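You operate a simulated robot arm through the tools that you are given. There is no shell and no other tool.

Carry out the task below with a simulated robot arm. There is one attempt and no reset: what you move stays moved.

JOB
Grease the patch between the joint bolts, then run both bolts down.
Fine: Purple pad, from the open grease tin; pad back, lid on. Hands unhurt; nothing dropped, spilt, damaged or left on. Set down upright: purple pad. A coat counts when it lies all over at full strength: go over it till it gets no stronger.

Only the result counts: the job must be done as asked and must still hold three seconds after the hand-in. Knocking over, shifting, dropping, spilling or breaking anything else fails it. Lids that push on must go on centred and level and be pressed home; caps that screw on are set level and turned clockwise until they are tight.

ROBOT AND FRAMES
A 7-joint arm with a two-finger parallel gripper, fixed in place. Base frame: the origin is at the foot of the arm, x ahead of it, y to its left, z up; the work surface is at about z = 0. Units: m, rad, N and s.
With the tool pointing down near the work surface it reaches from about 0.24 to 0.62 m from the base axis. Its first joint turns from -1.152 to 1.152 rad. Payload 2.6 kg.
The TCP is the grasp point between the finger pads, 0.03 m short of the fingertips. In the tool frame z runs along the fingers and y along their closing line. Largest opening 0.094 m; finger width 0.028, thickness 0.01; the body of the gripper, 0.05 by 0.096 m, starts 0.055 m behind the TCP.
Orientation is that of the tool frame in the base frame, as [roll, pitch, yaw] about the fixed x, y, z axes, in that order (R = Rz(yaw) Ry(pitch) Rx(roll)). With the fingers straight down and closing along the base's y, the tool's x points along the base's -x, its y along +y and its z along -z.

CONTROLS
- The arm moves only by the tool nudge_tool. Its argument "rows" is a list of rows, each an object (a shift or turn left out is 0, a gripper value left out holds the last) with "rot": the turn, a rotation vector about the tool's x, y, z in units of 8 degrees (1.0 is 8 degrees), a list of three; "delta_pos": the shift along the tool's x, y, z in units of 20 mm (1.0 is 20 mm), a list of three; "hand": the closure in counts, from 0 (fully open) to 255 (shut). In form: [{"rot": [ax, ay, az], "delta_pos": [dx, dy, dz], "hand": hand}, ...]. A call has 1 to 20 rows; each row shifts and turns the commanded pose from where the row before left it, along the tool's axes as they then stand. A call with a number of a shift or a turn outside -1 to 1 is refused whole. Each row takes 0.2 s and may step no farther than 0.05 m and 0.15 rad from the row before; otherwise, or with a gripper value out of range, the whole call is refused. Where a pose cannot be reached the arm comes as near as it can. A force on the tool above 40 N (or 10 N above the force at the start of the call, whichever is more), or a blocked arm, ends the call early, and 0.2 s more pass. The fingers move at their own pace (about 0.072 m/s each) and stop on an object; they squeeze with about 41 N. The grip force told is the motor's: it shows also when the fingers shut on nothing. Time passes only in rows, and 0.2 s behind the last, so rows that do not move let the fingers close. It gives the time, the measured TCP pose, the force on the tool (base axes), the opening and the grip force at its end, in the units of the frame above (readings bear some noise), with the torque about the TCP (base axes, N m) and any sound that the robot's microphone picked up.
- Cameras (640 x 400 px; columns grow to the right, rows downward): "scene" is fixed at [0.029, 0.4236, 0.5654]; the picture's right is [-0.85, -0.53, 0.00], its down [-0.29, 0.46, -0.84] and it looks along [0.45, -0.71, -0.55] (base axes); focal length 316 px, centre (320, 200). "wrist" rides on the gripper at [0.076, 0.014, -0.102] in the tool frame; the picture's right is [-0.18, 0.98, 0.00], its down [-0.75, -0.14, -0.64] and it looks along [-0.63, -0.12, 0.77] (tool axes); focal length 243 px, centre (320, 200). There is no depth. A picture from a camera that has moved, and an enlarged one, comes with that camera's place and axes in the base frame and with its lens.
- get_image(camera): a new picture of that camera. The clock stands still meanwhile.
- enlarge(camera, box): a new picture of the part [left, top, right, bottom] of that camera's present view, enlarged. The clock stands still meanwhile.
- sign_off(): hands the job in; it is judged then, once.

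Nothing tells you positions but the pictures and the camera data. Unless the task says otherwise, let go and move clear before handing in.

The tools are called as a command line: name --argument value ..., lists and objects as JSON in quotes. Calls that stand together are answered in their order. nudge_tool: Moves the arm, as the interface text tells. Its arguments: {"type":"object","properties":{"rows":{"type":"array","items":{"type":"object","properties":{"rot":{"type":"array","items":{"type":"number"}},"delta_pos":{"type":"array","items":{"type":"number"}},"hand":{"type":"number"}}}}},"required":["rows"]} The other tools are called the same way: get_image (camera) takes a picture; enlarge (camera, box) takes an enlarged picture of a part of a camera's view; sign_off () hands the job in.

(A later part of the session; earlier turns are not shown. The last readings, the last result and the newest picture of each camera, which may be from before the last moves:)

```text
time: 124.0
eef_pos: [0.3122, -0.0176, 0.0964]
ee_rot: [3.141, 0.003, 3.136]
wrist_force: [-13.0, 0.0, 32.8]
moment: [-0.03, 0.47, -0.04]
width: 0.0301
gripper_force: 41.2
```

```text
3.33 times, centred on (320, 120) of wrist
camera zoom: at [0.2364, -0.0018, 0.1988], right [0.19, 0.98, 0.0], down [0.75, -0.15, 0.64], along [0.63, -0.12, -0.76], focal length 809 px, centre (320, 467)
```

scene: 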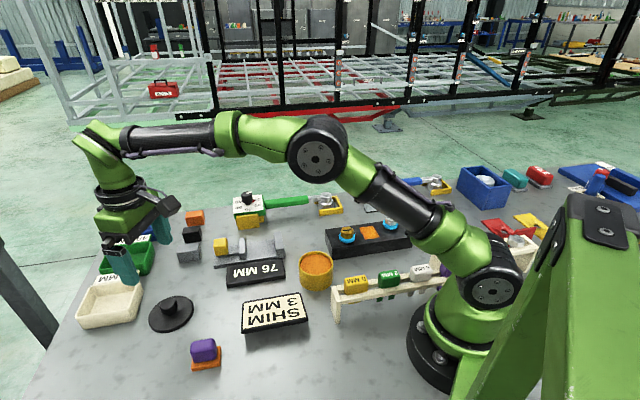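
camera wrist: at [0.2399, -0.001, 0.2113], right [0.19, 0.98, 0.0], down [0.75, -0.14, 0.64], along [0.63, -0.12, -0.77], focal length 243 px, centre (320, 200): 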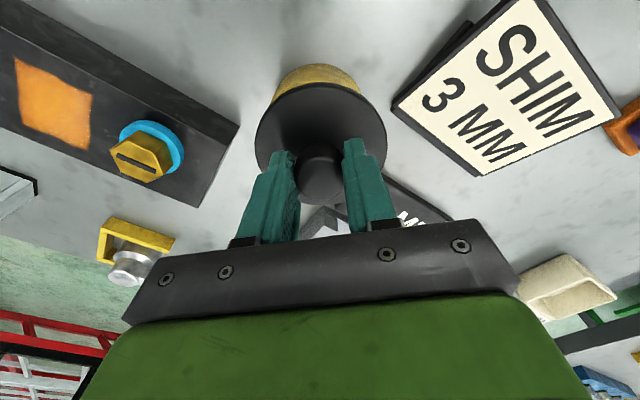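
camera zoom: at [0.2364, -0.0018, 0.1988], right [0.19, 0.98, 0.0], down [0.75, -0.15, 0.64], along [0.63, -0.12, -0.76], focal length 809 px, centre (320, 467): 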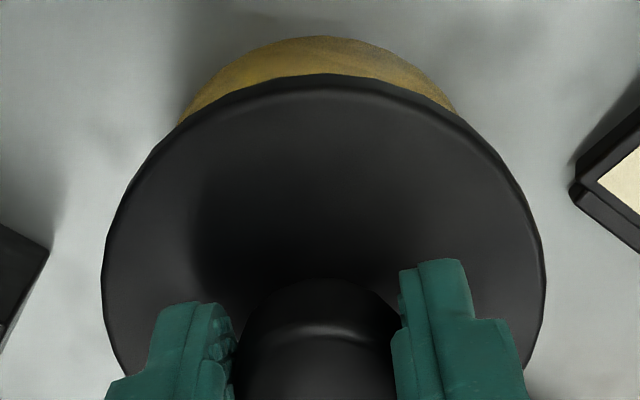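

The lid sits level and centred on the rim, but contact is stiff and I can't tell whether it's fully home. I'll ease off and make tiny sideways moves under light load to see whether it drops further.

nudge_tool --rows '[{"delta_pos": [0, 0, -0.025]}, {"delta_pos": [0, 0, 0]}]'

nudge_tool --rows '[{"delta_pos": [0.05, 0, 0]}, {"delta_pos": [0, 0, 0]}]'

nudge_tool --rows '[{"delta_pos": [-0.1, 0, 0]}, {"delta_pos": [0, 0, 0]}]'

```text
time: 124.6
eef_pos: [0.3123, -0.0169, 0.096]
ee_rot: [3.141, 0.004, 3.138]
wrist_force: [-6.8, 0.8, 22.8]
moment: [0.02, 0.14, -0.12]
width: 0.0301
gripper_force: 40.4
```

```text
time: 125.2
eef_pos: [0.3113, -0.0181, 0.0974]
ee_rot: [-3.141, 0.001, 3.138]
wrist_force: [1.8, -0.4, 4.3]
moment: [-0.04, -0.27, 0.03]
width: 0.0302
gripper_force: 40.6
```

```text
time: 125.8
eef_pos: [0.3131, -0.0171, 0.0963]
ee_rot: [-3.141, 0.001, 3.137]
wrist_force: [-1.6, -0.2, -0.2]
moment: [-0.02, -0.04, 0.0]
width: 0.0303
gripper_force: 40.7
```

nudge_tool --rows '[{"delta_pos": [0.05, 0, 0.03]}, {"delta_pos": [0, 0, 0]}]'

nudge_tool --rows '[{"delta_pos": [0, 0.05, 0.0]}, {"delta_pos": [0, 0, 0]}]'

nudge_tool --rows '[{"delta_pos": [0, 0.05, 0.0]}, {"delta_pos": [0, 0, 0]}]'

```text
time: 126.4
eef_pos: [0.3125, -0.0166, 0.0973]
ee_rot: [-3.141, 0.003, 3.136]
wrist_force: [1.2, 2.8, 6.3]
moment: [0.09, 0.07, -0.05]
width: 0.0301
gripper_force: 40.8
```

```text
time: 127.0
eef_pos: [0.3125, -0.0167, 0.0962]
ee_rot: [3.141, 0.005, 3.134]
wrist_force: [-0.9, -3.0, 9.7]
moment: [-0.12, -0.07, -0.05]
width: 0.0301
gripper_force: 41.0
```

```text
time: 127.6
eef_pos: [0.3136, -0.0152, 0.0966]
ee_rot: [3.141, 0.003, 3.137]
wrist_force: [0.9, -2.1, 4.3]
moment: [-0.1, -0.24, -0.1]
width: 0.0299
gripper_force: 41.1
```

It slides with only light friction, so nothing is engaging sideways. At the first position the lid and tin lined up within about half a millimetre in both views, so I'll go back there and press firmly.

nudge_tool --rows '[{"delta_pos": [0, -0.1, -0.02]}, {"delta_pos": [0, 0, 0]}]'

enlarge --camera "scene" --box '[295, 245, 340, 290]'

enlarge --camera "wrist" --box '[240, 60, 400, 180]'

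```text
time: 128.2
eef_pos: [0.3121, -0.0172, 0.0961]
ee_rot: [3.142, 0.001, 3.136]
wrist_force: [-0.2, 0.1, 0.0]
moment: [-0.02, 0.03, 0.03]
width: 0.0301
gripper_force: 41.0
```

```text
8.89 times, centred on (318, 268) of scene
camera zoom: at [0.029, 0.4236, 0.5654], right [-0.85, -0.53, 0.0], down [-0.29, 0.46, -0.84], along [0.45, -0.71, -0.55], focal length 2814 px, centre (342, -400)
```

zoom: 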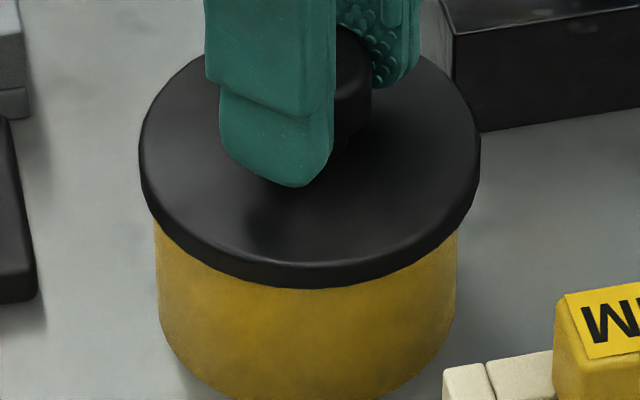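

```text
3.33 times, centred on (320, 120) of wrist
camera zoom: at [0.236, -0.0024, 0.1988], right [0.19, 0.98, 0.0], down [0.75, -0.15, 0.64], along [0.63, -0.12, -0.77], focal length 809 px, centre (320, 467)
```

zoom: 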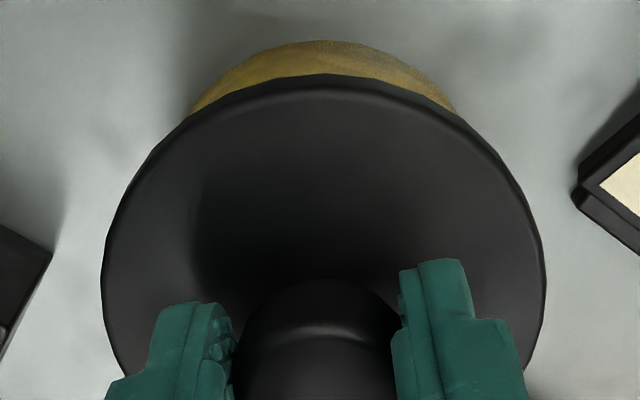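

nudge_tool --rows '[{"delta_pos": [-0.06, 0, -0.03]}, {"delta_pos": [0, 0, 0]}, {"delta_pos": [0, 0, 0.03]}, {"delta_pos": [0, 0, 0.03]}, {"delta_pos": [0, 0, 0]}]'

enlarge --camera "scene" --box '[295, 245, 340, 290]'

enlarge --camera "wrist" --box '[240, 60, 400, 180]'

```text
time: 129.4
eef_pos: [0.3135, -0.0169, 0.0958]
ee_rot: [3.141, 0.001, 3.137]
wrist_force: [-0.8, 0.1, 11.0]
moment: [0.03, 0.34, -0.03]
width: 0.0301
gripper_force: 41.0
```

```text
8.89 times, centred on (318, 268) of scene
camera zoom: at [0.0289, 0.4236, 0.5654], right [-0.85, -0.53, 0.0], down [-0.29, 0.46, -0.84], along [0.45, -0.71, -0.55], focal length 2814 px, centre (342, -400)
```

zoom: 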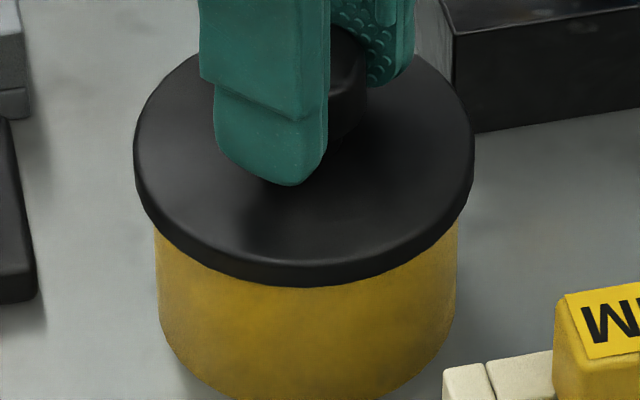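

```text
3.33 times, centred on (320, 120) of wrist
camera zoom: at [0.2371, -0.002, 0.1985], right [0.19, 0.98, 0.0], down [0.75, -0.15, 0.65], along [0.63, -0.12, -0.76], focal length 809 px, centre (320, 467)
```

zoom: 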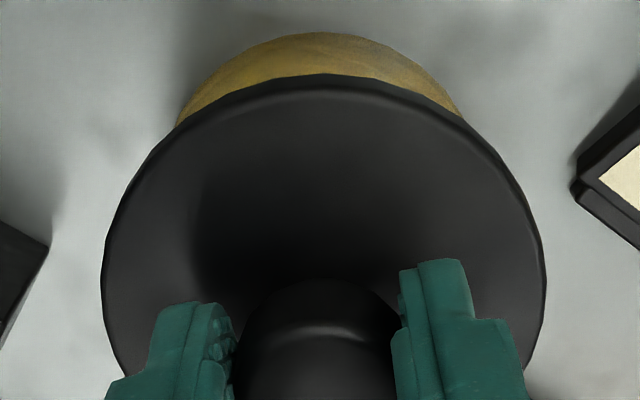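

Both views now agree to within about half a millimetre. I'll press firmly.

nudge_tool --rows '[{"delta_pos": [0, 0, 0.02]}, {"delta_pos": [0, 0, 0.015]}, {"delta_pos": [0, 0, 0]}, {"delta_pos": [0, 0, 0]}]'

nudge_tool --rows '[{"delta_pos": [0, 0, 0.015]}, {"delta_pos": [0, 0, 0]}, {"delta_pos": [0, 0, 0]}]'

enlarge --camera "scene" --box '[295, 245, 340, 290]'

```text
time: 130.2
eef_pos: [0.3136, -0.0173, 0.096]
ee_rot: [3.141, 0.003, 3.135]
wrist_force: [-1.3, 0.1, 2.2]
moment: [-0.01, -0.05, -0.01]
width: 0.0301
gripper_force: 40.7
stopped in row 3: the force on the tool passed its limit at 42 N (the readings are from after the stop); the commanded pose is now the measured one
```

```text
time: 131.0
eef_pos: [0.3137, -0.0161, 0.0963]
ee_rot: [3.141, 0.004, 3.134]
wrist_force: [-9.2, -3.4, 23.0]
moment: [-0.16, 0.29, -0.07]
width: 0.0302
gripper_force: 40.7
```

```text
8.89 times, centred on (318, 268) of scene
camera zoom: at [0.0289, 0.4236, 0.5654], right [-0.85, -0.53, 0.0], down [-0.29, 0.46, -0.84], along [0.45, -0.71, -0.55], focal length 2814 px, centre (342, -400)
```

zoom: 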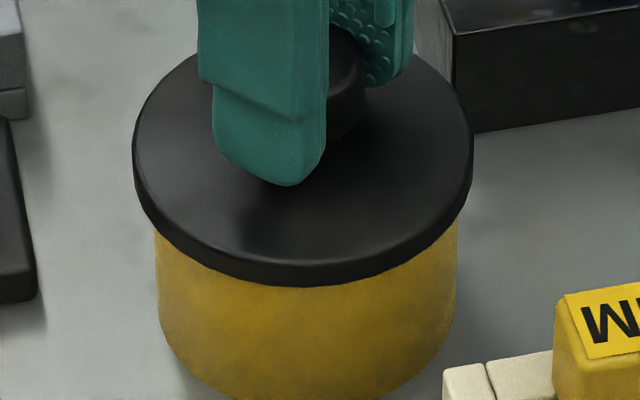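

I pressed to 42 N and it doesn't go any lower. With the knob still gripped, I'll ease up a couple of millimetres to feel whether the lid holds to the tin.

nudge_tool --rows '[{"delta_pos": [0, 0, -0.04]}, {"delta_pos": [0, 0, 0]}]'

nudge_tool --rows '[{"delta_pos": [0, 0, -0.05]}, {"delta_pos": [0, 0, 0]}]'

nudge_tool --rows '[{"delta_pos": [0, 0, -0.05]}, {"delta_pos": [0, 0, 0]}]'

enlarge --camera "scene" --box '[295, 245, 340, 290]'

```text
time: 131.6
eef_pos: [0.3144, -0.0166, 0.096]
ee_rot: [-3.141, 0.004, 3.136]
wrist_force: [-1.4, -2.4, 9.6]
moment: [-0.11, 0.08, -0.1]
width: 0.0299
gripper_force: 40.4
```

```text
time: 132.2
eef_pos: [0.3138, -0.0158, 0.0966]
ee_rot: [-3.141, 0.001, 3.137]
wrist_force: [-0.3, -0.2, -1.9]
moment: [0.03, -0.02, 0.0]
width: 0.0301
gripper_force: 41.0
```

```text
time: 132.8
eef_pos: [0.3144, -0.0176, 0.0979]
ee_rot: [-3.141, 0.003, 3.135]
wrist_force: [0.7, 0.8, 0.1]
moment: [0.0, -0.03, 0.0]
width: 0.0299
gripper_force: 41.0
```

```text
8.89 times, centred on (318, 268) of scene
camera zoom: at [0.029, 0.4236, 0.5654], right [-0.85, -0.53, 0.0], down [-0.29, 0.46, -0.84], along [0.45, -0.71, -0.55], focal length 2814 px, centre (342, -400)
```

zoom: 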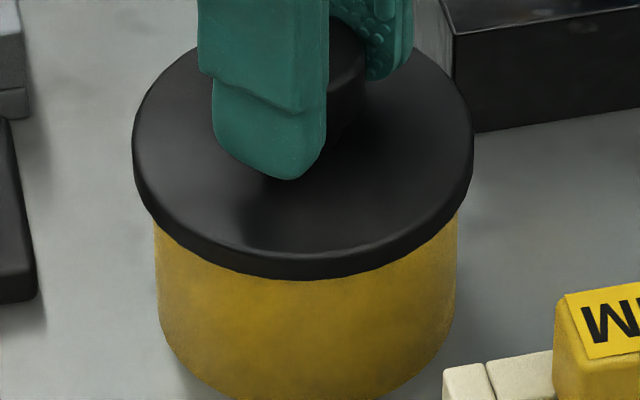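

The lid lifts freely, so nothing has latched. I want to know what its underside is like, so I'll raise it and tilt it towards the scene camera.

nudge_tool --rows '[{"delta_pos": [0, 0, -0.5]}, {"delta_pos": [0, 0, -1]}, {"delta_pos": [0, 0, -1]}, {"delta_pos": [0, 0, -1]}, {"delta_pos": [0, 0, -1]}, {"delta_pos": [0, 0, -1]}, {"delta_pos": [0, 0, -1]}, {"delta_pos": [0, 0, -1]}, {"delta_pos": [0, 0, -1]}, {"delta_pos": [0, 0, -1]}, {"delta_pos": [0, 0, -1]}, {"delta_pos": [0, 0, -1]}, {"delta_pos": [0, 0, -1]}, {"delta_pos": [0, 0, -1]}]'

nudge_tool --rows '[{"rot": [-0.8, 0.6, 0]}, {"rot": [-0.8, 0.6, 0]}, {"rot": [-0.8, 0.6, 0]}, {"rot": [-0.8, 0.6, 0]}]'

get_image --camera "scene"

```text
time: 135.8
eef_pos: [0.3132, -0.017, 0.3696]
ee_rot: [-3.142, 0.004, 3.138]
wrist_force: [0.2, 0.5, -0.2]
moment: [-0.01, 0.0, -0.01]
width: 0.0303
gripper_force: 41.1
```

```text
time: 136.8
eef_pos: [0.3133, -0.0174, 0.3684]
ee_rot: [2.676, -0.32, -3.071]
wrist_force: [0.2, 0.1, -0.3]
moment: [0.02, -0.03, -0.02]
width: 0.0302
gripper_force: 41.1
```

```text
taken
```

scene: 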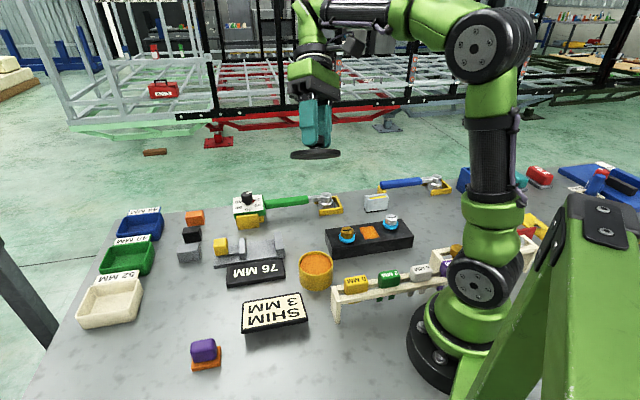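

nudge_tool --rows '[{"rot": [-0.8, 0.6, 0]}, {"rot": [-0.8, 0.6, 0]}, {"rot": [-0.8, 0.6, 0]}]'

enlarge --camera "scene" --box '[270, 100, 360, 180]'

```text
time: 137.6
eef_pos: [0.315, -0.015, 0.3636]
ee_rot: [2.33, -0.516, -2.929]
wrist_force: [-0.2, 0.7, 0.3]
moment: [-0.01, -0.01, 0.03]
width: 0.0299
gripper_force: 41.0
out of reach, approached as far as the arm can: row 2
```

```text
5.00 times, centred on (315, 140) of scene
camera zoom: at [0.029, 0.4236, 0.5654], right [-0.85, -0.53, 0.0], down [-0.29, 0.46, -0.84], along [0.45, -0.71, -0.55], focal length 1583 px, centre (345, 500)
```

zoom: 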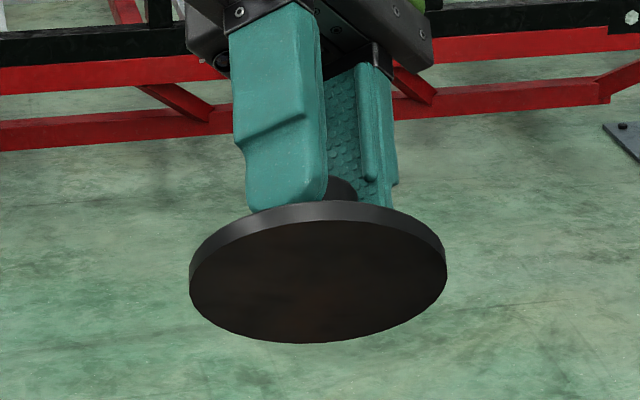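

The underside is a plain flat disc, so the lid just seats on the rim and gets pressed there. I'll tilt it level again.

nudge_tool --rows '[{"rot": [0.8, -0.6, 0]}, {"rot": [0.8, -0.6, 0]}, {"rot": [0.8, -0.6, 0]}, {"rot": [0.8, -0.6, 0]}, {"rot": [0.8, -0.6, 0]}, {"rot": [0.8, -0.6, 0]}]'

```text
time: 139.0
eef_pos: [0.3147, -0.0146, 0.3628]
ee_rot: [3.077, -0.065, 3.137]
wrist_force: [0.1, -0.2, -0.9]
moment: [0.0, 0.0, 0.0]
width: 0.0298
gripper_force: 41.0
```

nudge_tool --rows '[{"rot": [0.463, -0.466, 0]}, {"rot": [0, 0, 0]}]'

nudge_tool --rows '[{"rot": [0, 0, 0]}]'

```text
time: 139.6
eef_pos: [0.3154, -0.0149, 0.3629]
ee_rot: [-3.139, 0.0, 3.135]
wrist_force: [0.5, 0.1, -0.3]
moment: [0.01, 0.0, -0.01]
width: 0.0302
gripper_force: 40.9
```

```text
time: 140.0
eef_pos: [0.3153, -0.0161, 0.3632]
ee_rot: [3.141, -0.001, 3.136]
wrist_force: [-0.7, -0.8, 0.1]
moment: [-0.01, 0.01, -0.01]
width: 0.0301
gripper_force: 41.2
```

nudge_tool --rows '[{"delta_pos": [0.06, -0.04, 1]}, {"delta_pos": [0, 0, 1]}, {"delta_pos": [0, 0, 1]}, {"delta_pos": [0, 0, 1]}, {"delta_pos": [0, 0, 1]}, {"delta_pos": [0, 0, 1]}, {"delta_pos": [0, 0, 1]}, {"delta_pos": [0, 0, 1]}, {"delta_pos": [0, 0, 1]}, {"delta_pos": [0, 0, 1]}, {"delta_pos": [0, 0, 1]}, {"delta_pos": [0, 0, 1]}, {"delta_pos": [0, 0, 0.6]}, {"delta_pos": [0, 0, 0.4]}]'

enlarge --camera "scene" --box '[295, 245, 340, 290]'

enlarge --camera "wrist" --box '[240, 60, 400, 180]'

```text
time: 143.0
eef_pos: [0.3145, -0.0173, 0.1035]
ee_rot: [3.141, 0.002, 3.135]
wrist_force: [0.3, -0.3, -0.3]
moment: [-0.03, 0.02, -0.02]
width: 0.0302
gripper_force: 41.5
```

```text
8.89 times, centred on (318, 268) of scene
camera zoom: at [0.029, 0.4236, 0.5654], right [-0.85, -0.53, 0.0], down [-0.29, 0.46, -0.84], along [0.45, -0.71, -0.55], focal length 2814 px, centre (342, -400)
```

zoom: 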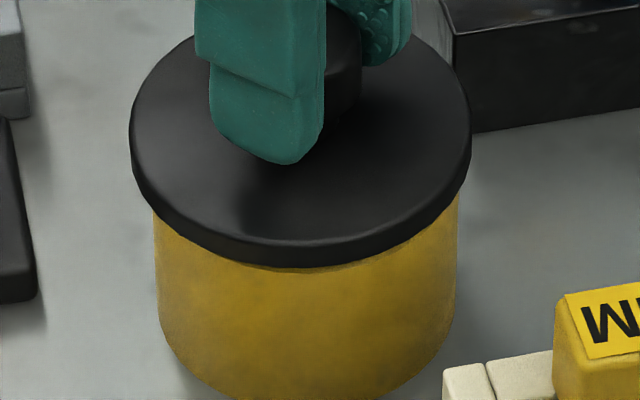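

```text
3.33 times, centred on (320, 120) of wrist
camera zoom: at [0.2387, -0.002, 0.2054], right [0.19, 0.98, 0.0], down [0.75, -0.15, 0.64], along [0.63, -0.12, -0.77], focal length 809 px, centre (320, 467)
```

zoom: 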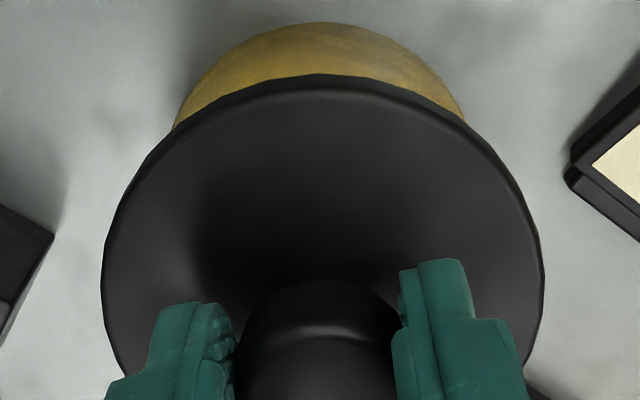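

nudge_tool --rows '[{"delta_pos": [0.065, -0.015, 0.1]}, {"delta_pos": [0, 0, 0.1]}, {"delta_pos": [0, 0, 0.08]}, {"delta_pos": [0, 0, 0]}]'

nudge_tool --rows '[{"delta_pos": [0, 0, 0.03]}, {"delta_pos": [0, 0, 0.03]}, {"delta_pos": [0, 0, 0]}]'

enlarge --camera "scene" --box '[295, 245, 340, 290]'

```text
time: 144.0
eef_pos: [0.3131, -0.0162, 0.098]
ee_rot: [-3.141, -0.001, 3.136]
wrist_force: [0.7, -1.0, -0.5]
moment: [-0.01, 0.0, 0.01]
width: 0.0299
gripper_force: 41.2
```

```text
time: 144.8
eef_pos: [0.3137, -0.0166, 0.0966]
ee_rot: [-3.141, 0.002, 3.134]
wrist_force: [-1.3, -0.7, 14.9]
moment: [0.37, -0.34, 0.03]
width: 0.0304
gripper_force: 40.8
```

```text
8.89 times, centred on (318, 268) of scene
camera zoom: at [0.0289, 0.4236, 0.5654], right [-0.85, -0.53, 0.0], down [-0.29, 0.46, -0.84], along [0.45, -0.71, -0.55], focal length 2814 px, centre (342, -400)
```

zoom: 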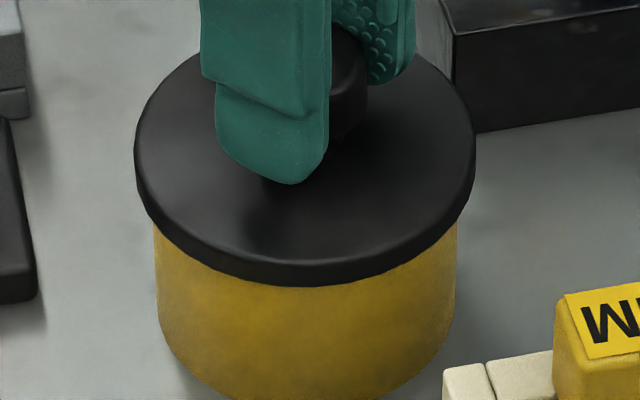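

It's centred again. One more firm press, then I'll ease off and release.

nudge_tool --rows '[{"delta_pos": [0, 0, 0.02]}, {"delta_pos": [0, 0, 0]}]'

nudge_tool --rows '[{"delta_pos": [0, 0, 0.012]}, {"delta_pos": [0, 0, 0]}, {"delta_pos": [0, 0, 0]}]'

```text
time: 145.4
eef_pos: [0.313, -0.017, 0.0968]
ee_rot: [-3.14, 0.003, 3.136]
wrist_force: [-4.1, -2.3, 30.3]
moment: [-0.07, -0.15, -0.08]
width: 0.0302
gripper_force: 40.9
```

```text
time: 145.9
eef_pos: [0.3137, -0.0177, 0.0966]
ee_rot: [-3.141, 0.004, 3.135]
wrist_force: [-1.0, -0.2, 1.7]
moment: [-0.01, -0.05, -0.02]
width: 0.0302
gripper_force: 41.1
stopped in row 2: the force on the tool passed its limit at 41 N (the readings are from after the stop); the commanded pose is now the measured one
```

nudge_tool --rows '[{"hand": 200}, {"hand": 160}, {"hand": 120}, {"hand": 100}, {"hand": 100}]'

enlarge --camera "scene" --box '[295, 245, 340, 290]'

enlarge --camera "wrist" --box '[240, 60, 400, 180]'

```text
time: 147.1
eef_pos: [0.3134, -0.0175, 0.0974]
ee_rot: [-3.14, 0.004, 3.135]
wrist_force: [0.6, 0.7, -0.2]
moment: [0.0, 0.0, 0.01]
width: 0.0573
gripper_force: 0.1
heard: snap
```

```text
8.89 times, centred on (318, 268) of scene
camera zoom: at [0.029, 0.4236, 0.5654], right [-0.85, -0.53, 0.0], down [-0.29, 0.46, -0.84], along [0.45, -0.71, -0.55], focal length 2814 px, centre (342, -400)
```

zoom: 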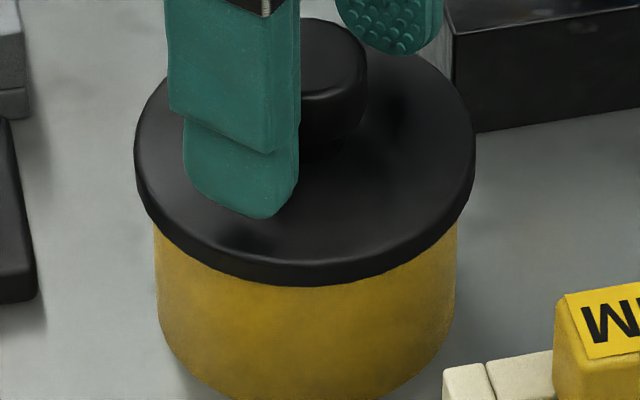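

```text
3.33 times, centred on (320, 120) of wrist
camera zoom: at [0.237, -0.002, 0.1989], right [0.19, 0.98, 0.0], down [0.75, -0.15, 0.64], along [0.63, -0.12, -0.76], focal length 809 px, centre (320, 467)
```

zoom: 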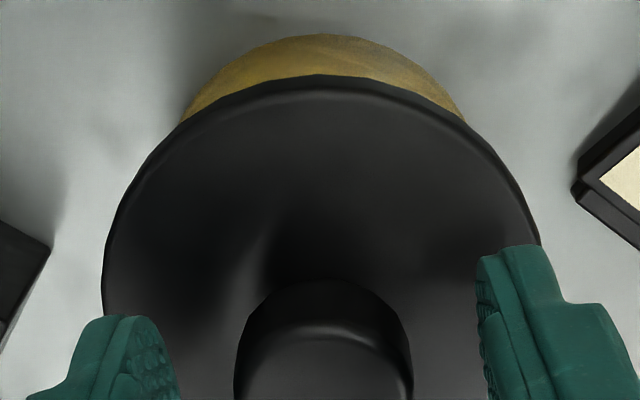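

On release I heard a snap, so the lid is home. It's centred and level, and next I'll rise clear.

nudge_tool --rows '[{"delta_pos": [0, 0, -0.5]}, {"delta_pos": [0, 0, -1]}, {"delta_pos": [0, 0, -1]}, {"delta_pos": [0, 0, -1]}, {"delta_pos": [0, 0, -1]}, {"delta_pos": [0, 0, -1]}]'

enlarge --camera "scene" --box '[280, 190, 430, 300]'

get_image --camera "wrist"

```text
time: 148.5
eef_pos: [0.3131, -0.0156, 0.2068]
ee_rot: [3.141, 0.001, 3.134]
wrist_force: [0.1, -0.3, -0.2]
moment: [0.02, 0.01, 0.0]
width: 0.0573
gripper_force: 0.0
```

```text
3.64 times, centred on (355, 245) of scene
camera zoom: at [0.029, 0.4236, 0.5654], right [-0.85, -0.53, 0.0], down [-0.29, 0.46, -0.84], along [0.45, -0.71, -0.55], focal length 1151 px, centre (193, 36)
```

zoom: 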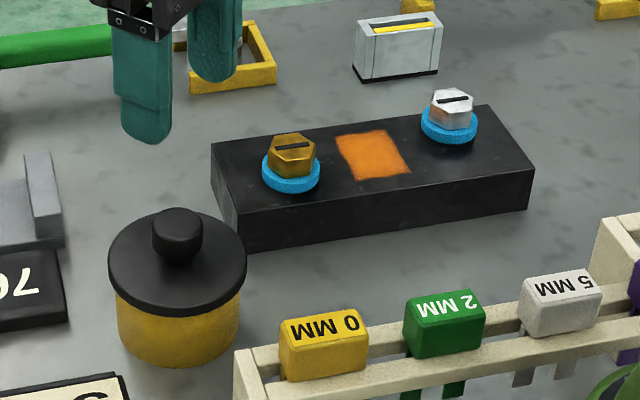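

```text
taken
camera wrist: at [0.2373, -0.0012, 0.3083], right [0.19, 0.98, 0.0], down [0.75, -0.15, 0.64], along [0.63, -0.12, -0.77], focal length 243 px, centre (320, 200)
```

wrist: 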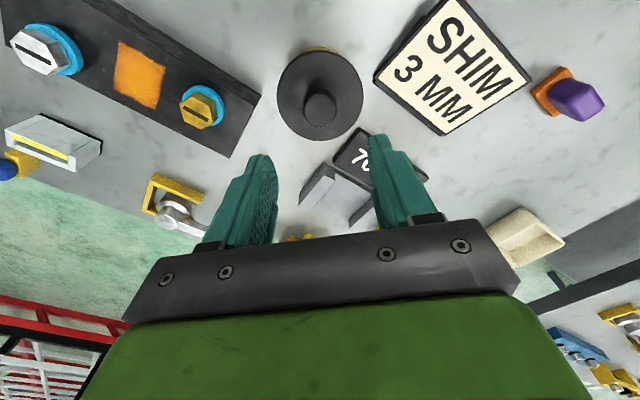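

The lid is on and the patch is coated, so the bolts are next. I'll look at the hex orientation closely.

enlarge --camera "wrist" --box '[170, 75, 240, 135]'

enlarge --camera "wrist" --box '[0, 10, 90, 90]'

enlarge --camera "scene" --box '[335, 220, 365, 250]'

enlarge --camera "scene" --box '[375, 205, 405, 235]'

```text
6.67 times, centred on (205, 105) of wrist
camera zoom: at [0.2373, -0.0012, 0.3083], right [0.19, 0.98, 0.0], down [0.75, -0.15, 0.64], along [0.63, -0.12, -0.77], focal length 1618 px, centre (1087, 833)
```

zoom: 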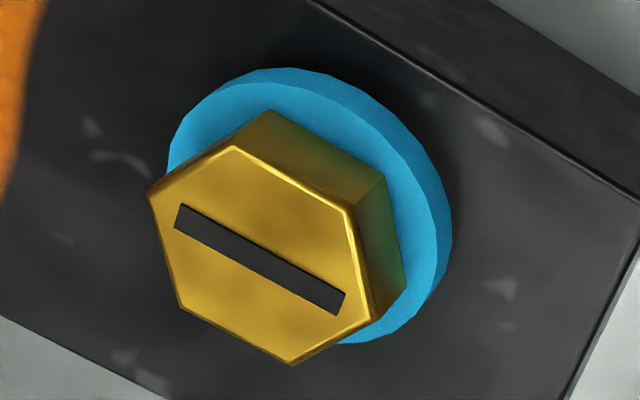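

```text
5.00 times, centred on (45, 50) of wrist
camera zoom: at [0.2373, -0.0012, 0.3083], right [0.19, 0.98, 0.0], down [0.75, -0.15, 0.64], along [0.63, -0.12, -0.77], focal length 1213 px, centre (1695, 950)
```

zoom: 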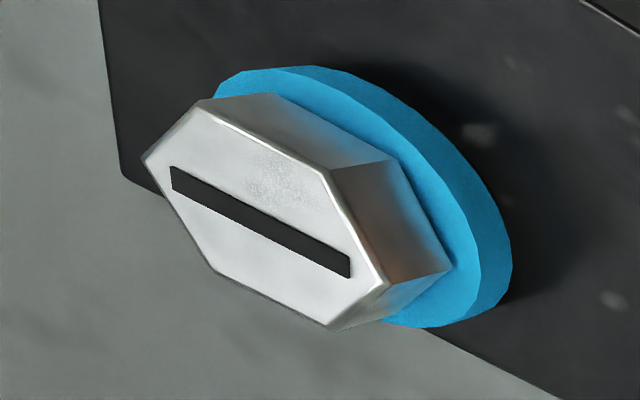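

```text
13.33 times, centred on (350, 235) of scene
camera zoom: at [0.029, 0.4236, 0.5654], right [-0.85, -0.53, 0.0], down [-0.29, 0.46, -0.84], along [0.45, -0.71, -0.55], focal length 4220 px, centre (-80, -267)
```

zoom: 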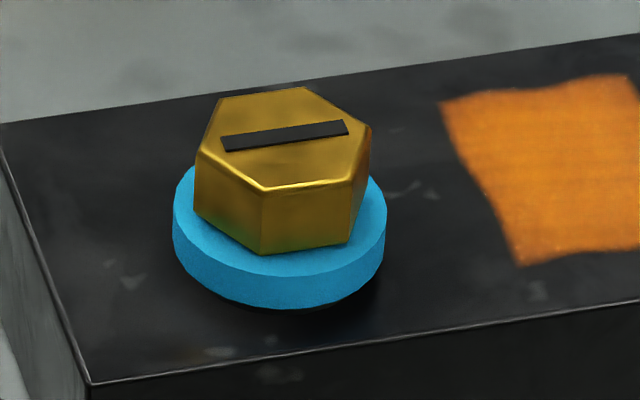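

```text
13.33 times, centred on (390, 220) of scene
camera zoom: at [0.029, 0.4236, 0.5654], right [-0.85, -0.53, 0.0], down [-0.29, 0.46, -0.84], along [0.45, -0.71, -0.55], focal length 4220 px, centre (-613, -67)
```

zoom: 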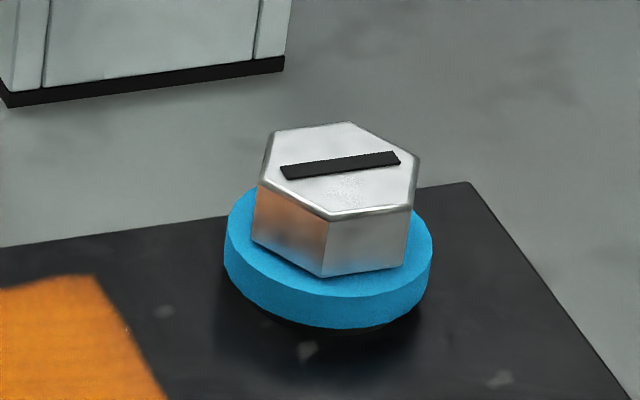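

Both heads are about 29 mm across flats, with flats facing 15°, 75° and 135°, and they stand about 2 mm proud of the washers. I'll try turning them with the fingers, so I'm moving over the brass bolt and aligning with its flats.

nudge_tool --rows '[{"delta_pos": [0.083, -0.874, 0.2], "hand": 100}, {"delta_pos": [0.083, -0.874, 0.2]}, {"delta_pos": [0.083, -0.874, 0.2]}, {"delta_pos": [0.083, -0.874, 0.2]}, {"delta_pos": [0.083, -0.874, 0.2]}, {"delta_pos": [0.083, -0.874, 0.2]}, {"delta_pos": [0.083, -0.874, 0.2]}, {"rot": [0, 0, -0.93]}, {"rot": [0, 0, -0.93]}, {"rot": [0, 0, -0.93]}, {"rot": [0, 0, -0.93]}, {"rot": [0, 0, -0.93]}, {"rot": [0, 0, -0.93]}]'

get_image --camera "wrist"

enlarge --camera "wrist" --box '[260, 50, 380, 170]'

```text
time: 151.3
eef_pos: [0.3003, -0.1396, 0.1784]
ee_rot: [-3.138, 0.001, -2.367]
wrist_force: [0.2, -0.2, 0.3]
moment: [0.02, -0.05, 0.0]
width: 0.0573
gripper_force: 0.2
```

```text
taken
camera wrist: at [0.2354, -0.1823, 0.2811], right [-0.56, 0.83, 0.0], down [0.64, 0.43, 0.64], along [0.54, 0.36, -0.77], focal length 243 px, centre (320, 200)
```

wrist: 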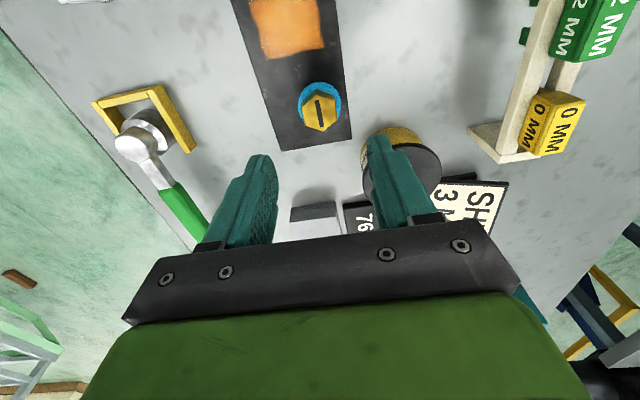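

```text
3.33 times, centred on (320, 110) of wrist
camera zoom: at [0.2354, -0.1823, 0.2811], right [-0.56, 0.83, 0.0], down [0.64, 0.43, 0.64], along [0.54, 0.36, -0.77], focal length 809 px, centre (320, 500)
```

zoom: 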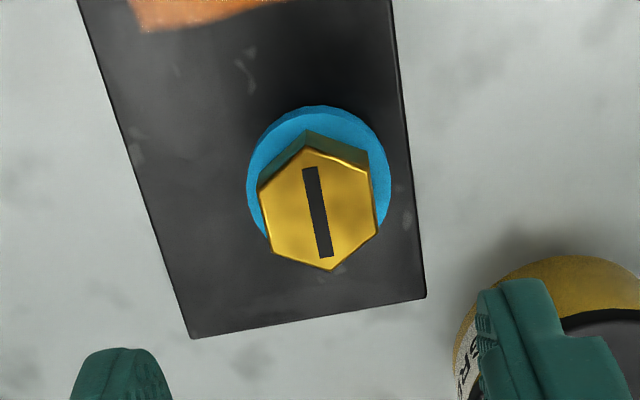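

The head is centred under the tool and the flats match the fingers. I'll descend around it.

nudge_tool --rows '[{"delta_pos": [0, 0, 0.9]}, {"delta_pos": [0, 0, 0.9]}, {"delta_pos": [0, 0, 0.9]}, {"delta_pos": [0, 0, 0.9]}, {"delta_pos": [0, 0, 0.7]}, {"delta_pos": [0, 0, 0.5]}]'

get_image --camera "wrist"

enlarge --camera "scene" --box '[310, 190, 400, 265]'

```text
time: 152.7
eef_pos: [0.301, -0.1397, 0.0828]
ee_rot: [-3.138, 0.001, -2.369]
wrist_force: [-0.1, 0.4, -0.7]
moment: [0.01, -0.01, 0.01]
width: 0.0574
gripper_force: 0.1
```

```text
taken
camera wrist: at [0.2352, -0.1823, 0.1849], right [-0.55, 0.83, 0.0], down [0.64, 0.43, 0.64], along [0.54, 0.36, -0.77], focal length 243 px, centre (320, 200)
```

wrist: 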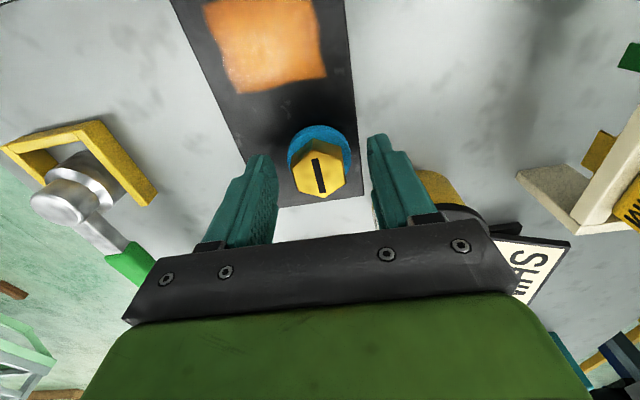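

```text
5.33 times, centred on (355, 228) of scene
camera zoom: at [0.029, 0.4236, 0.5654], right [-0.85, -0.53, 0.0], down [-0.29, 0.46, -0.84], along [0.45, -0.71, -0.55], focal length 1688 px, centre (133, 53)
```

zoom: 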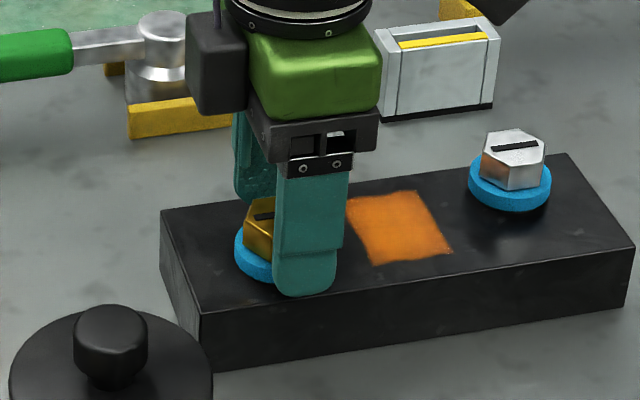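

nudge_tool --rows '[{"delta_pos": [0, 0, 0.2]}, {"hand": 150}, {"hand": 255}, {"hand": 255}, {"hand": 255}]'

get_image --camera "wrist"

enlarge --camera "wrist" --box '[260, 90, 380, 210]'

```text
time: 153.9
eef_pos: [0.3013, -0.1405, 0.0792]
ee_rot: [-3.136, 0.002, -2.369]
wrist_force: [8.3, -8.7, -7.2]
moment: [0.02, -0.15, 0.05]
width: 0.0292
gripper_force: 45.2
```

```text
taken
camera wrist: at [0.2356, -0.1826, 0.1812], right [-0.55, 0.83, -0.01], down [0.63, 0.43, 0.64], along [0.54, 0.35, -0.77], focal length 243 px, centre (320, 200)
```

wrist: 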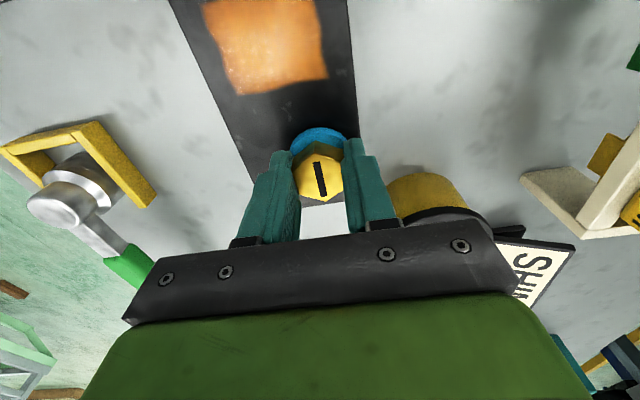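

```text
3.33 times, centred on (320, 150) of wrist
camera zoom: at [0.2356, -0.1826, 0.1812], right [-0.55, 0.83, -0.01], down [0.63, 0.43, 0.64], along [0.54, 0.35, -0.77], focal length 809 px, centre (320, 367)
```

zoom: 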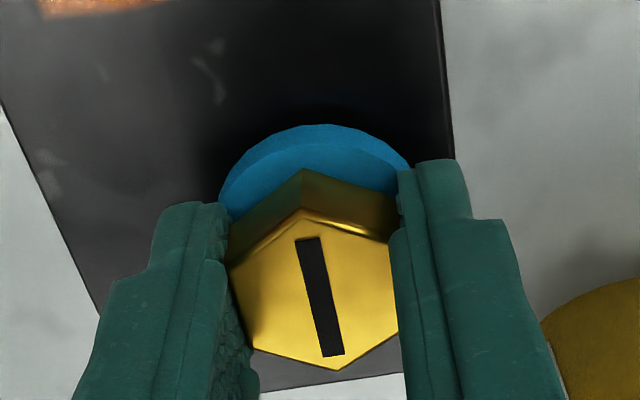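

The head is gripped across its flats at 29.2 mm. I'll relieve the small side load, then try a small clockwise turn.

nudge_tool --rows '[{"delta_pos": [0, -0.025, 0]}, {"rot": [0, 0, 0]}]'

nudge_tool --rows '[{"rot": [0, 0, 0.5]}, {"rot": [0, 0, 0.5]}]'

enlarge --camera "wrist" --box '[260, 90, 380, 210]'

```text
time: 154.5
eef_pos: [0.3003, -0.1411, 0.0796]
ee_rot: [-3.141, 0.001, -2.371]
wrist_force: [1.1, -6.1, -5.4]
moment: [0.3, -0.46, 0.04]
width: 0.0293
gripper_force: 45.1
```

```text
time: 155.1
eef_pos: [0.301, -0.1394, 0.0794]
ee_rot: [-3.14, -0.001, -2.51]
wrist_force: [-5.6, -6.6, -3.7]
moment: [0.05, -0.3, 0.01]
width: 0.0294
gripper_force: 45.4
```

```text
3.33 times, centred on (320, 150) of wrist
camera zoom: at [0.2306, -0.1732, 0.1811], right [-0.43, 0.9, 0.0], down [0.69, 0.33, 0.64], along [0.58, 0.28, -0.77], focal length 809 px, centre (320, 367)
```

zoom: 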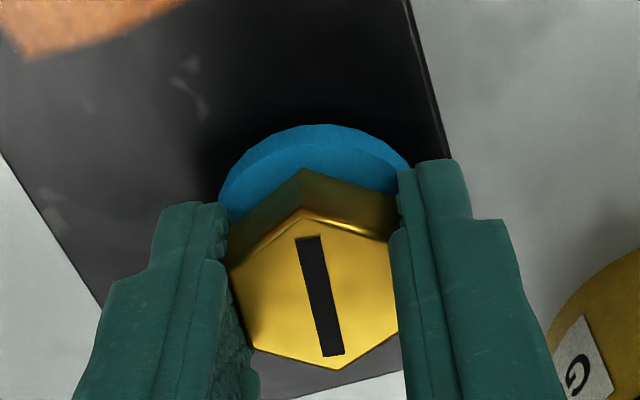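

The bolt turned 8° with the fingers at very little torque, so turning by hand works. I'll keep turning clockwise and watch the forces.

nudge_tool --rows '[{"rot": [0, 0, 1]}, {"rot": [0, 0, 1]}, {"rot": [0, 0, 1]}, {"rot": [0, 0, 1]}, {"rot": [0, 0, 1]}]'

enlarge --camera "wrist" --box '[260, 90, 380, 210]'

```text
time: 156.3
eef_pos: [0.3004, -0.1394, 0.0784]
ee_rot: [3.14, -0.001, 3.075]
wrist_force: [-3.1, -4.3, -33.3]
moment: [-0.08, 0.27, 0.12]
width: 0.0295
gripper_force: 45.1
```

```text
3.33 times, centred on (320, 150) of wrist
camera zoom: at [0.2254, -0.1195, 0.1801], right [0.25, 0.97, 0.0], down [0.74, -0.19, 0.64], along [0.62, -0.16, -0.77], focal length 809 px, centre (320, 367)
```

zoom: 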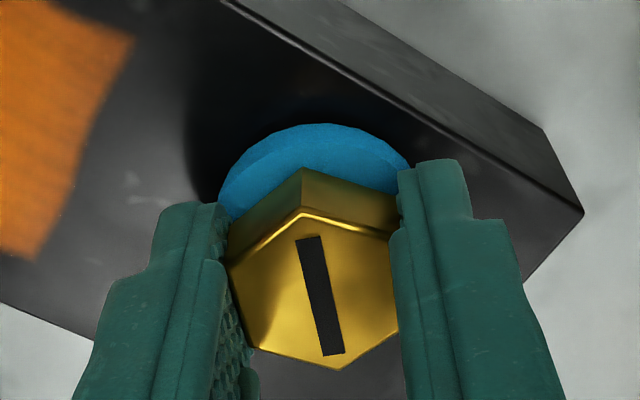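

The bolt is threading down and pulling the hand with it, with Fz at -33 N. I'll follow it down to relieve that, then keep turning while lowering in step.

nudge_tool --rows '[{"delta_pos": [0, 0, 0.03]}, {"delta_pos": [0, 0, 0.025]}, {"delta_pos": [0, 0, 0]}]'

nudge_tool --rows '[{"rot": [0, 0, 1], "delta_pos": [0, 0, 0.012]}, {"rot": [0, 0, 1], "delta_pos": [0, 0, 0.012]}]'

```text
time: 157.1
eef_pos: [0.2996, -0.1397, 0.0772]
ee_rot: [3.139, 0.002, 3.075]
wrist_force: [-6.3, 6.1, -16.2]
moment: [0.06, 0.35, 0.03]
width: 0.0292
gripper_force: 45.0
```

```text
time: 157.7
eef_pos: [0.3004, -0.1386, 0.0774]
ee_rot: [3.141, 0.002, 2.796]
wrist_force: [-9.1, 13.8, -4.7]
moment: [0.11, 0.35, 0.09]
width: 0.0294
gripper_force: 44.8
```

nudge_tool --rows '[{"rot": [0, 0, 1], "delta_pos": [0.02, 0.015, 0.01]}, {"rot": [0, 0, 1], "delta_pos": [0, 0, 0.01]}, {"rot": [0, 0, 1], "delta_pos": [0, 0, 0.01]}]'

enlarge --camera "wrist" --box '[260, 90, 380, 210]'

enlarge --camera "scene" --box '[310, 190, 400, 265]'

```text
time: 158.5
eef_pos: [0.3008, -0.1377, 0.0767]
ee_rot: [3.139, 0.001, 2.375]
wrist_force: [-9.4, 22.2, 2.1]
moment: [-0.3, -0.55, 0.05]
width: 0.0292
gripper_force: 44.8
```

```text
3.33 times, centred on (320, 150) of wrist
camera zoom: at [0.2555, -0.075, 0.1786], right [0.81, 0.58, 0.0], down [0.44, -0.62, 0.64], along [0.37, -0.52, -0.77], focal length 809 px, centre (320, 367)
```

zoom: 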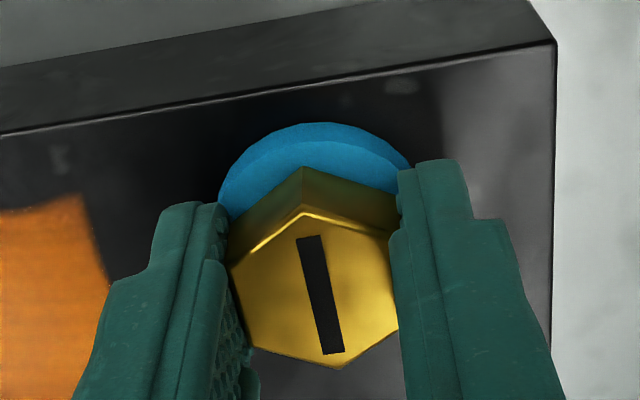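

```text
5.33 times, centred on (355, 228) of scene
camera zoom: at [0.029, 0.4236, 0.5654], right [-0.85, -0.53, 0.0], down [-0.29, 0.46, -0.84], along [0.45, -0.71, -0.55], focal length 1688 px, centre (133, 53)
```

zoom: 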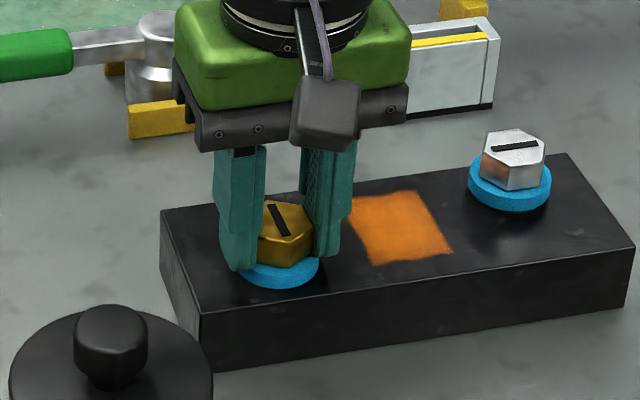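

nudge_tool --rows '[{"delta_pos": [0.03, 0.02, 0]}, {"delta_pos": [0, 0, 0]}]'

nudge_tool --rows '[{"rot": [0, 0, 1], "delta_pos": [0.005, 0.005, 0.005]}, {"rot": [0, 0, 1], "delta_pos": [0, 0, 0.005]}]'

```text
time: 159.1
eef_pos: [0.3013, -0.1376, 0.0761]
ee_rot: [3.141, 0.004, 2.377]
wrist_force: [2.6, 18.2, -7.8]
moment: [1.12, 0.88, 0.01]
width: 0.0295
gripper_force: 44.9
```

```text
time: 159.7
eef_pos: [0.3005, -0.1377, 0.0766]
ee_rot: [3.139, 0.004, 2.099]
wrist_force: [3.8, 16.4, -18.3]
moment: [0.21, -0.04, 0.11]
width: 0.0294
gripper_force: 44.9
```

nudge_tool --rows '[{"delta_pos": [0.02, 0.02, 0.03]}, {"delta_pos": [0, 0, 0]}]'

nudge_tool --rows '[{"rot": [0, 0, 1], "delta_pos": [0, 0, 0.012]}, {"rot": [0, 0, 1], "delta_pos": [0, 0, 0.012]}]'

```text
time: 160.3
eef_pos: [0.3009, -0.138, 0.0762]
ee_rot: [3.139, 0.002, 2.098]
wrist_force: [5.2, 11.2, -13.5]
moment: [1.05, 0.46, 0.05]
width: 0.0292
gripper_force: 44.8
```

```text
time: 160.9
eef_pos: [0.3013, -0.1378, 0.0751]
ee_rot: [3.138, 0.002, 1.82]
wrist_force: [12.6, 11.8, -27.5]
moment: [-0.33, -0.2, 0.12]
width: 0.0292
gripper_force: 44.5
```

enlarge --camera "wrist" --box '[260, 90, 380, 210]'

enlarge --camera "scene" --box '[325, 210, 375, 255]'

```text
3.33 times, centred on (320, 150) of wrist
camera zoom: at [0.296, -0.06, 0.1775], right [1.0, 0.06, 0.0], down [0.05, -0.76, 0.64], along [0.04, -0.64, -0.77], focal length 809 px, centre (320, 367)
```

zoom: 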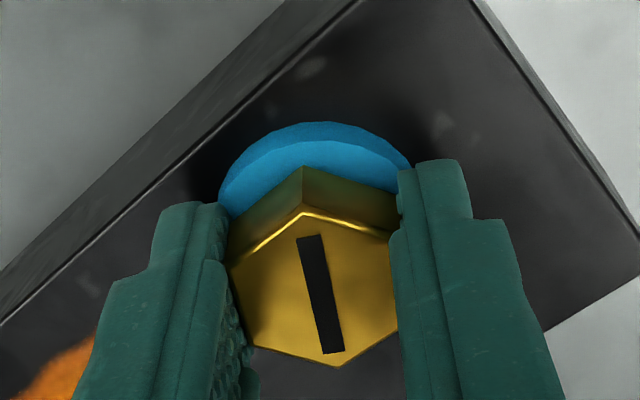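

```text
8.89 times, centred on (350, 232) of scene
camera zoom: at [0.0291, 0.4235, 0.5654], right [-0.85, -0.53, 0.0], down [-0.29, 0.46, -0.84], along [0.45, -0.71, -0.55], focal length 2814 px, centre (53, -89)
```

zoom: 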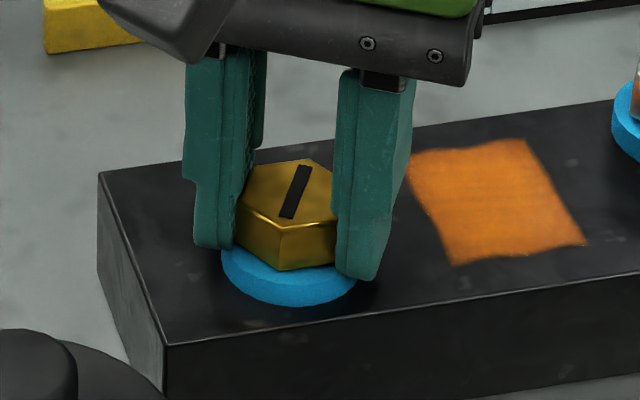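

The washer is travelling down with the head, so it's captive on the bolt. I'll keep following it, easing the side and vertical loads as I go.

nudge_tool --rows '[{"delta_pos": [0.015, 0.03, 0.04]}, {"delta_pos": [0, 0, 0.01]}]'

nudge_tool --rows '[{"rot": [0, 0, 1], "delta_pos": [0, 0, 0.015]}, {"rot": [0, 0, 1], "delta_pos": [0, 0, 0.015]}]'

```text
time: 161.5
eef_pos: [0.3012, -0.1375, 0.0759]
ee_rot: [3.138, 0.003, 1.818]
wrist_force: [6.6, 7.6, -10.7]
moment: [-0.17, -0.15, -0.01]
width: 0.0293
gripper_force: 44.9
```

```text
time: 162.1
eef_pos: [0.3011, -0.1377, 0.0754]
ee_rot: [3.137, 0.002, 1.538]
wrist_force: [1.0, 8.4, 10.8]
moment: [-1.04, 0.14, 0.05]
width: 0.0296
gripper_force: 45.3
```

nudge_tool --rows '[{"rot": [0, 0, 1], "delta_pos": [0, 0, 0]}, {"rot": [0, 0, 0.5], "delta_pos": [0, 0, 0]}]'

enlarge --camera "wrist" --box '[260, 90, 380, 210]'

enlarge --camera "scene" --box '[325, 210, 375, 255]'

```text
time: 162.7
eef_pos: [0.3014, -0.1373, 0.0743]
ee_rot: [3.137, 0.0, 1.33]
wrist_force: [15.7, -3.4, -16.2]
moment: [0.91, -0.4, 0.09]
width: 0.0291
gripper_force: 44.9
```

```text
3.33 times, centred on (320, 150) of wrist
camera zoom: at [0.3336, -0.0666, 0.1765], right [0.91, -0.41, 0.01], down [-0.32, -0.7, 0.64], along [-0.26, -0.59, -0.77], focal length 809 px, centre (320, 367)
```

zoom: 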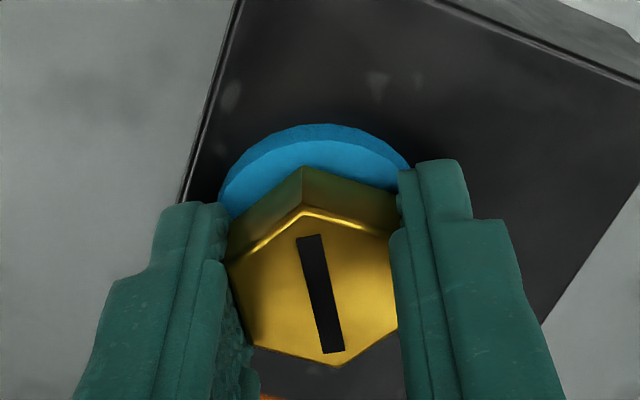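

```text
8.89 times, centred on (350, 232) of scene
camera zoom: at [0.0291, 0.4235, 0.5654], right [-0.85, -0.53, 0.0], down [-0.29, 0.46, -0.84], along [0.45, -0.71, -0.55], focal length 2814 px, centre (53, -89)
```

zoom: 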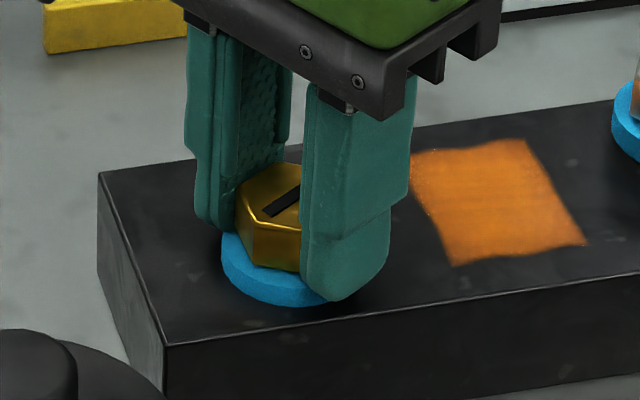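

nudge_tool --rows '[{"delta_pos": [0, 0.03, 0.03]}, {"delta_pos": [0, 0, 0]}]'

nudge_tool --rows '[{"rot": [0, 0, 1], "delta_pos": [0, 0, 0.01]}, {"rot": [0, 0, 0.5], "delta_pos": [0, 0, 0]}]'

```text
time: 163.3
eef_pos: [0.3013, -0.1383, 0.0742]
ee_rot: [3.139, 0.003, 1.333]
wrist_force: [6.4, 1.5, 0.9]
moment: [-1.32, 0.31, 0.0]
width: 0.0294
gripper_force: 44.9
```

```text
time: 163.9
eef_pos: [0.3017, -0.1376, 0.0736]
ee_rot: [3.139, -0.002, 1.119]
wrist_force: [0.9, 3.4, 18.0]
moment: [-0.71, 0.53, -0.04]
width: 0.0293
gripper_force: 45.0
```

nudge_tool --rows '[{"rot": [0, 0, 1], "delta_pos": [0, 0, 0]}, {"rot": [0, 0, 0.5], "delta_pos": [0, 0, 0]}]'

enlarge --camera "scene" --box '[325, 210, 375, 255]'

```text
time: 164.5
eef_pos: [0.3029, -0.1386, 0.0732]
ee_rot: [3.137, -0.003, 0.91]
wrist_force: [13.9, -3.8, -1.0]
moment: [0.88, -0.69, 0.04]
width: 0.0291
gripper_force: 44.8
```

```text
8.89 times, centred on (350, 232) of scene
camera zoom: at [0.029, 0.4236, 0.5654], right [-0.85, -0.53, 0.0], down [-0.29, 0.46, -0.84], along [0.45, -0.71, -0.55], focal length 2814 px, centre (53, -89)
```

zoom: 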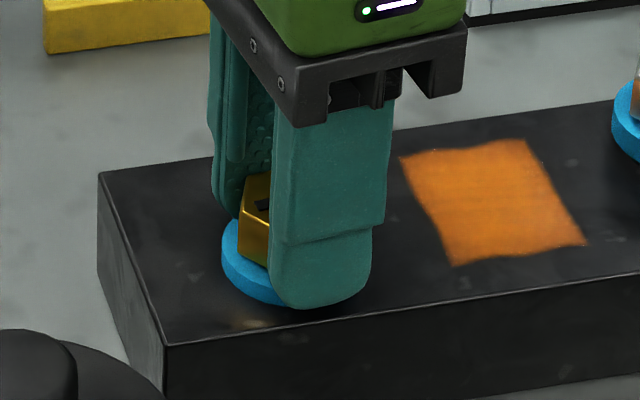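

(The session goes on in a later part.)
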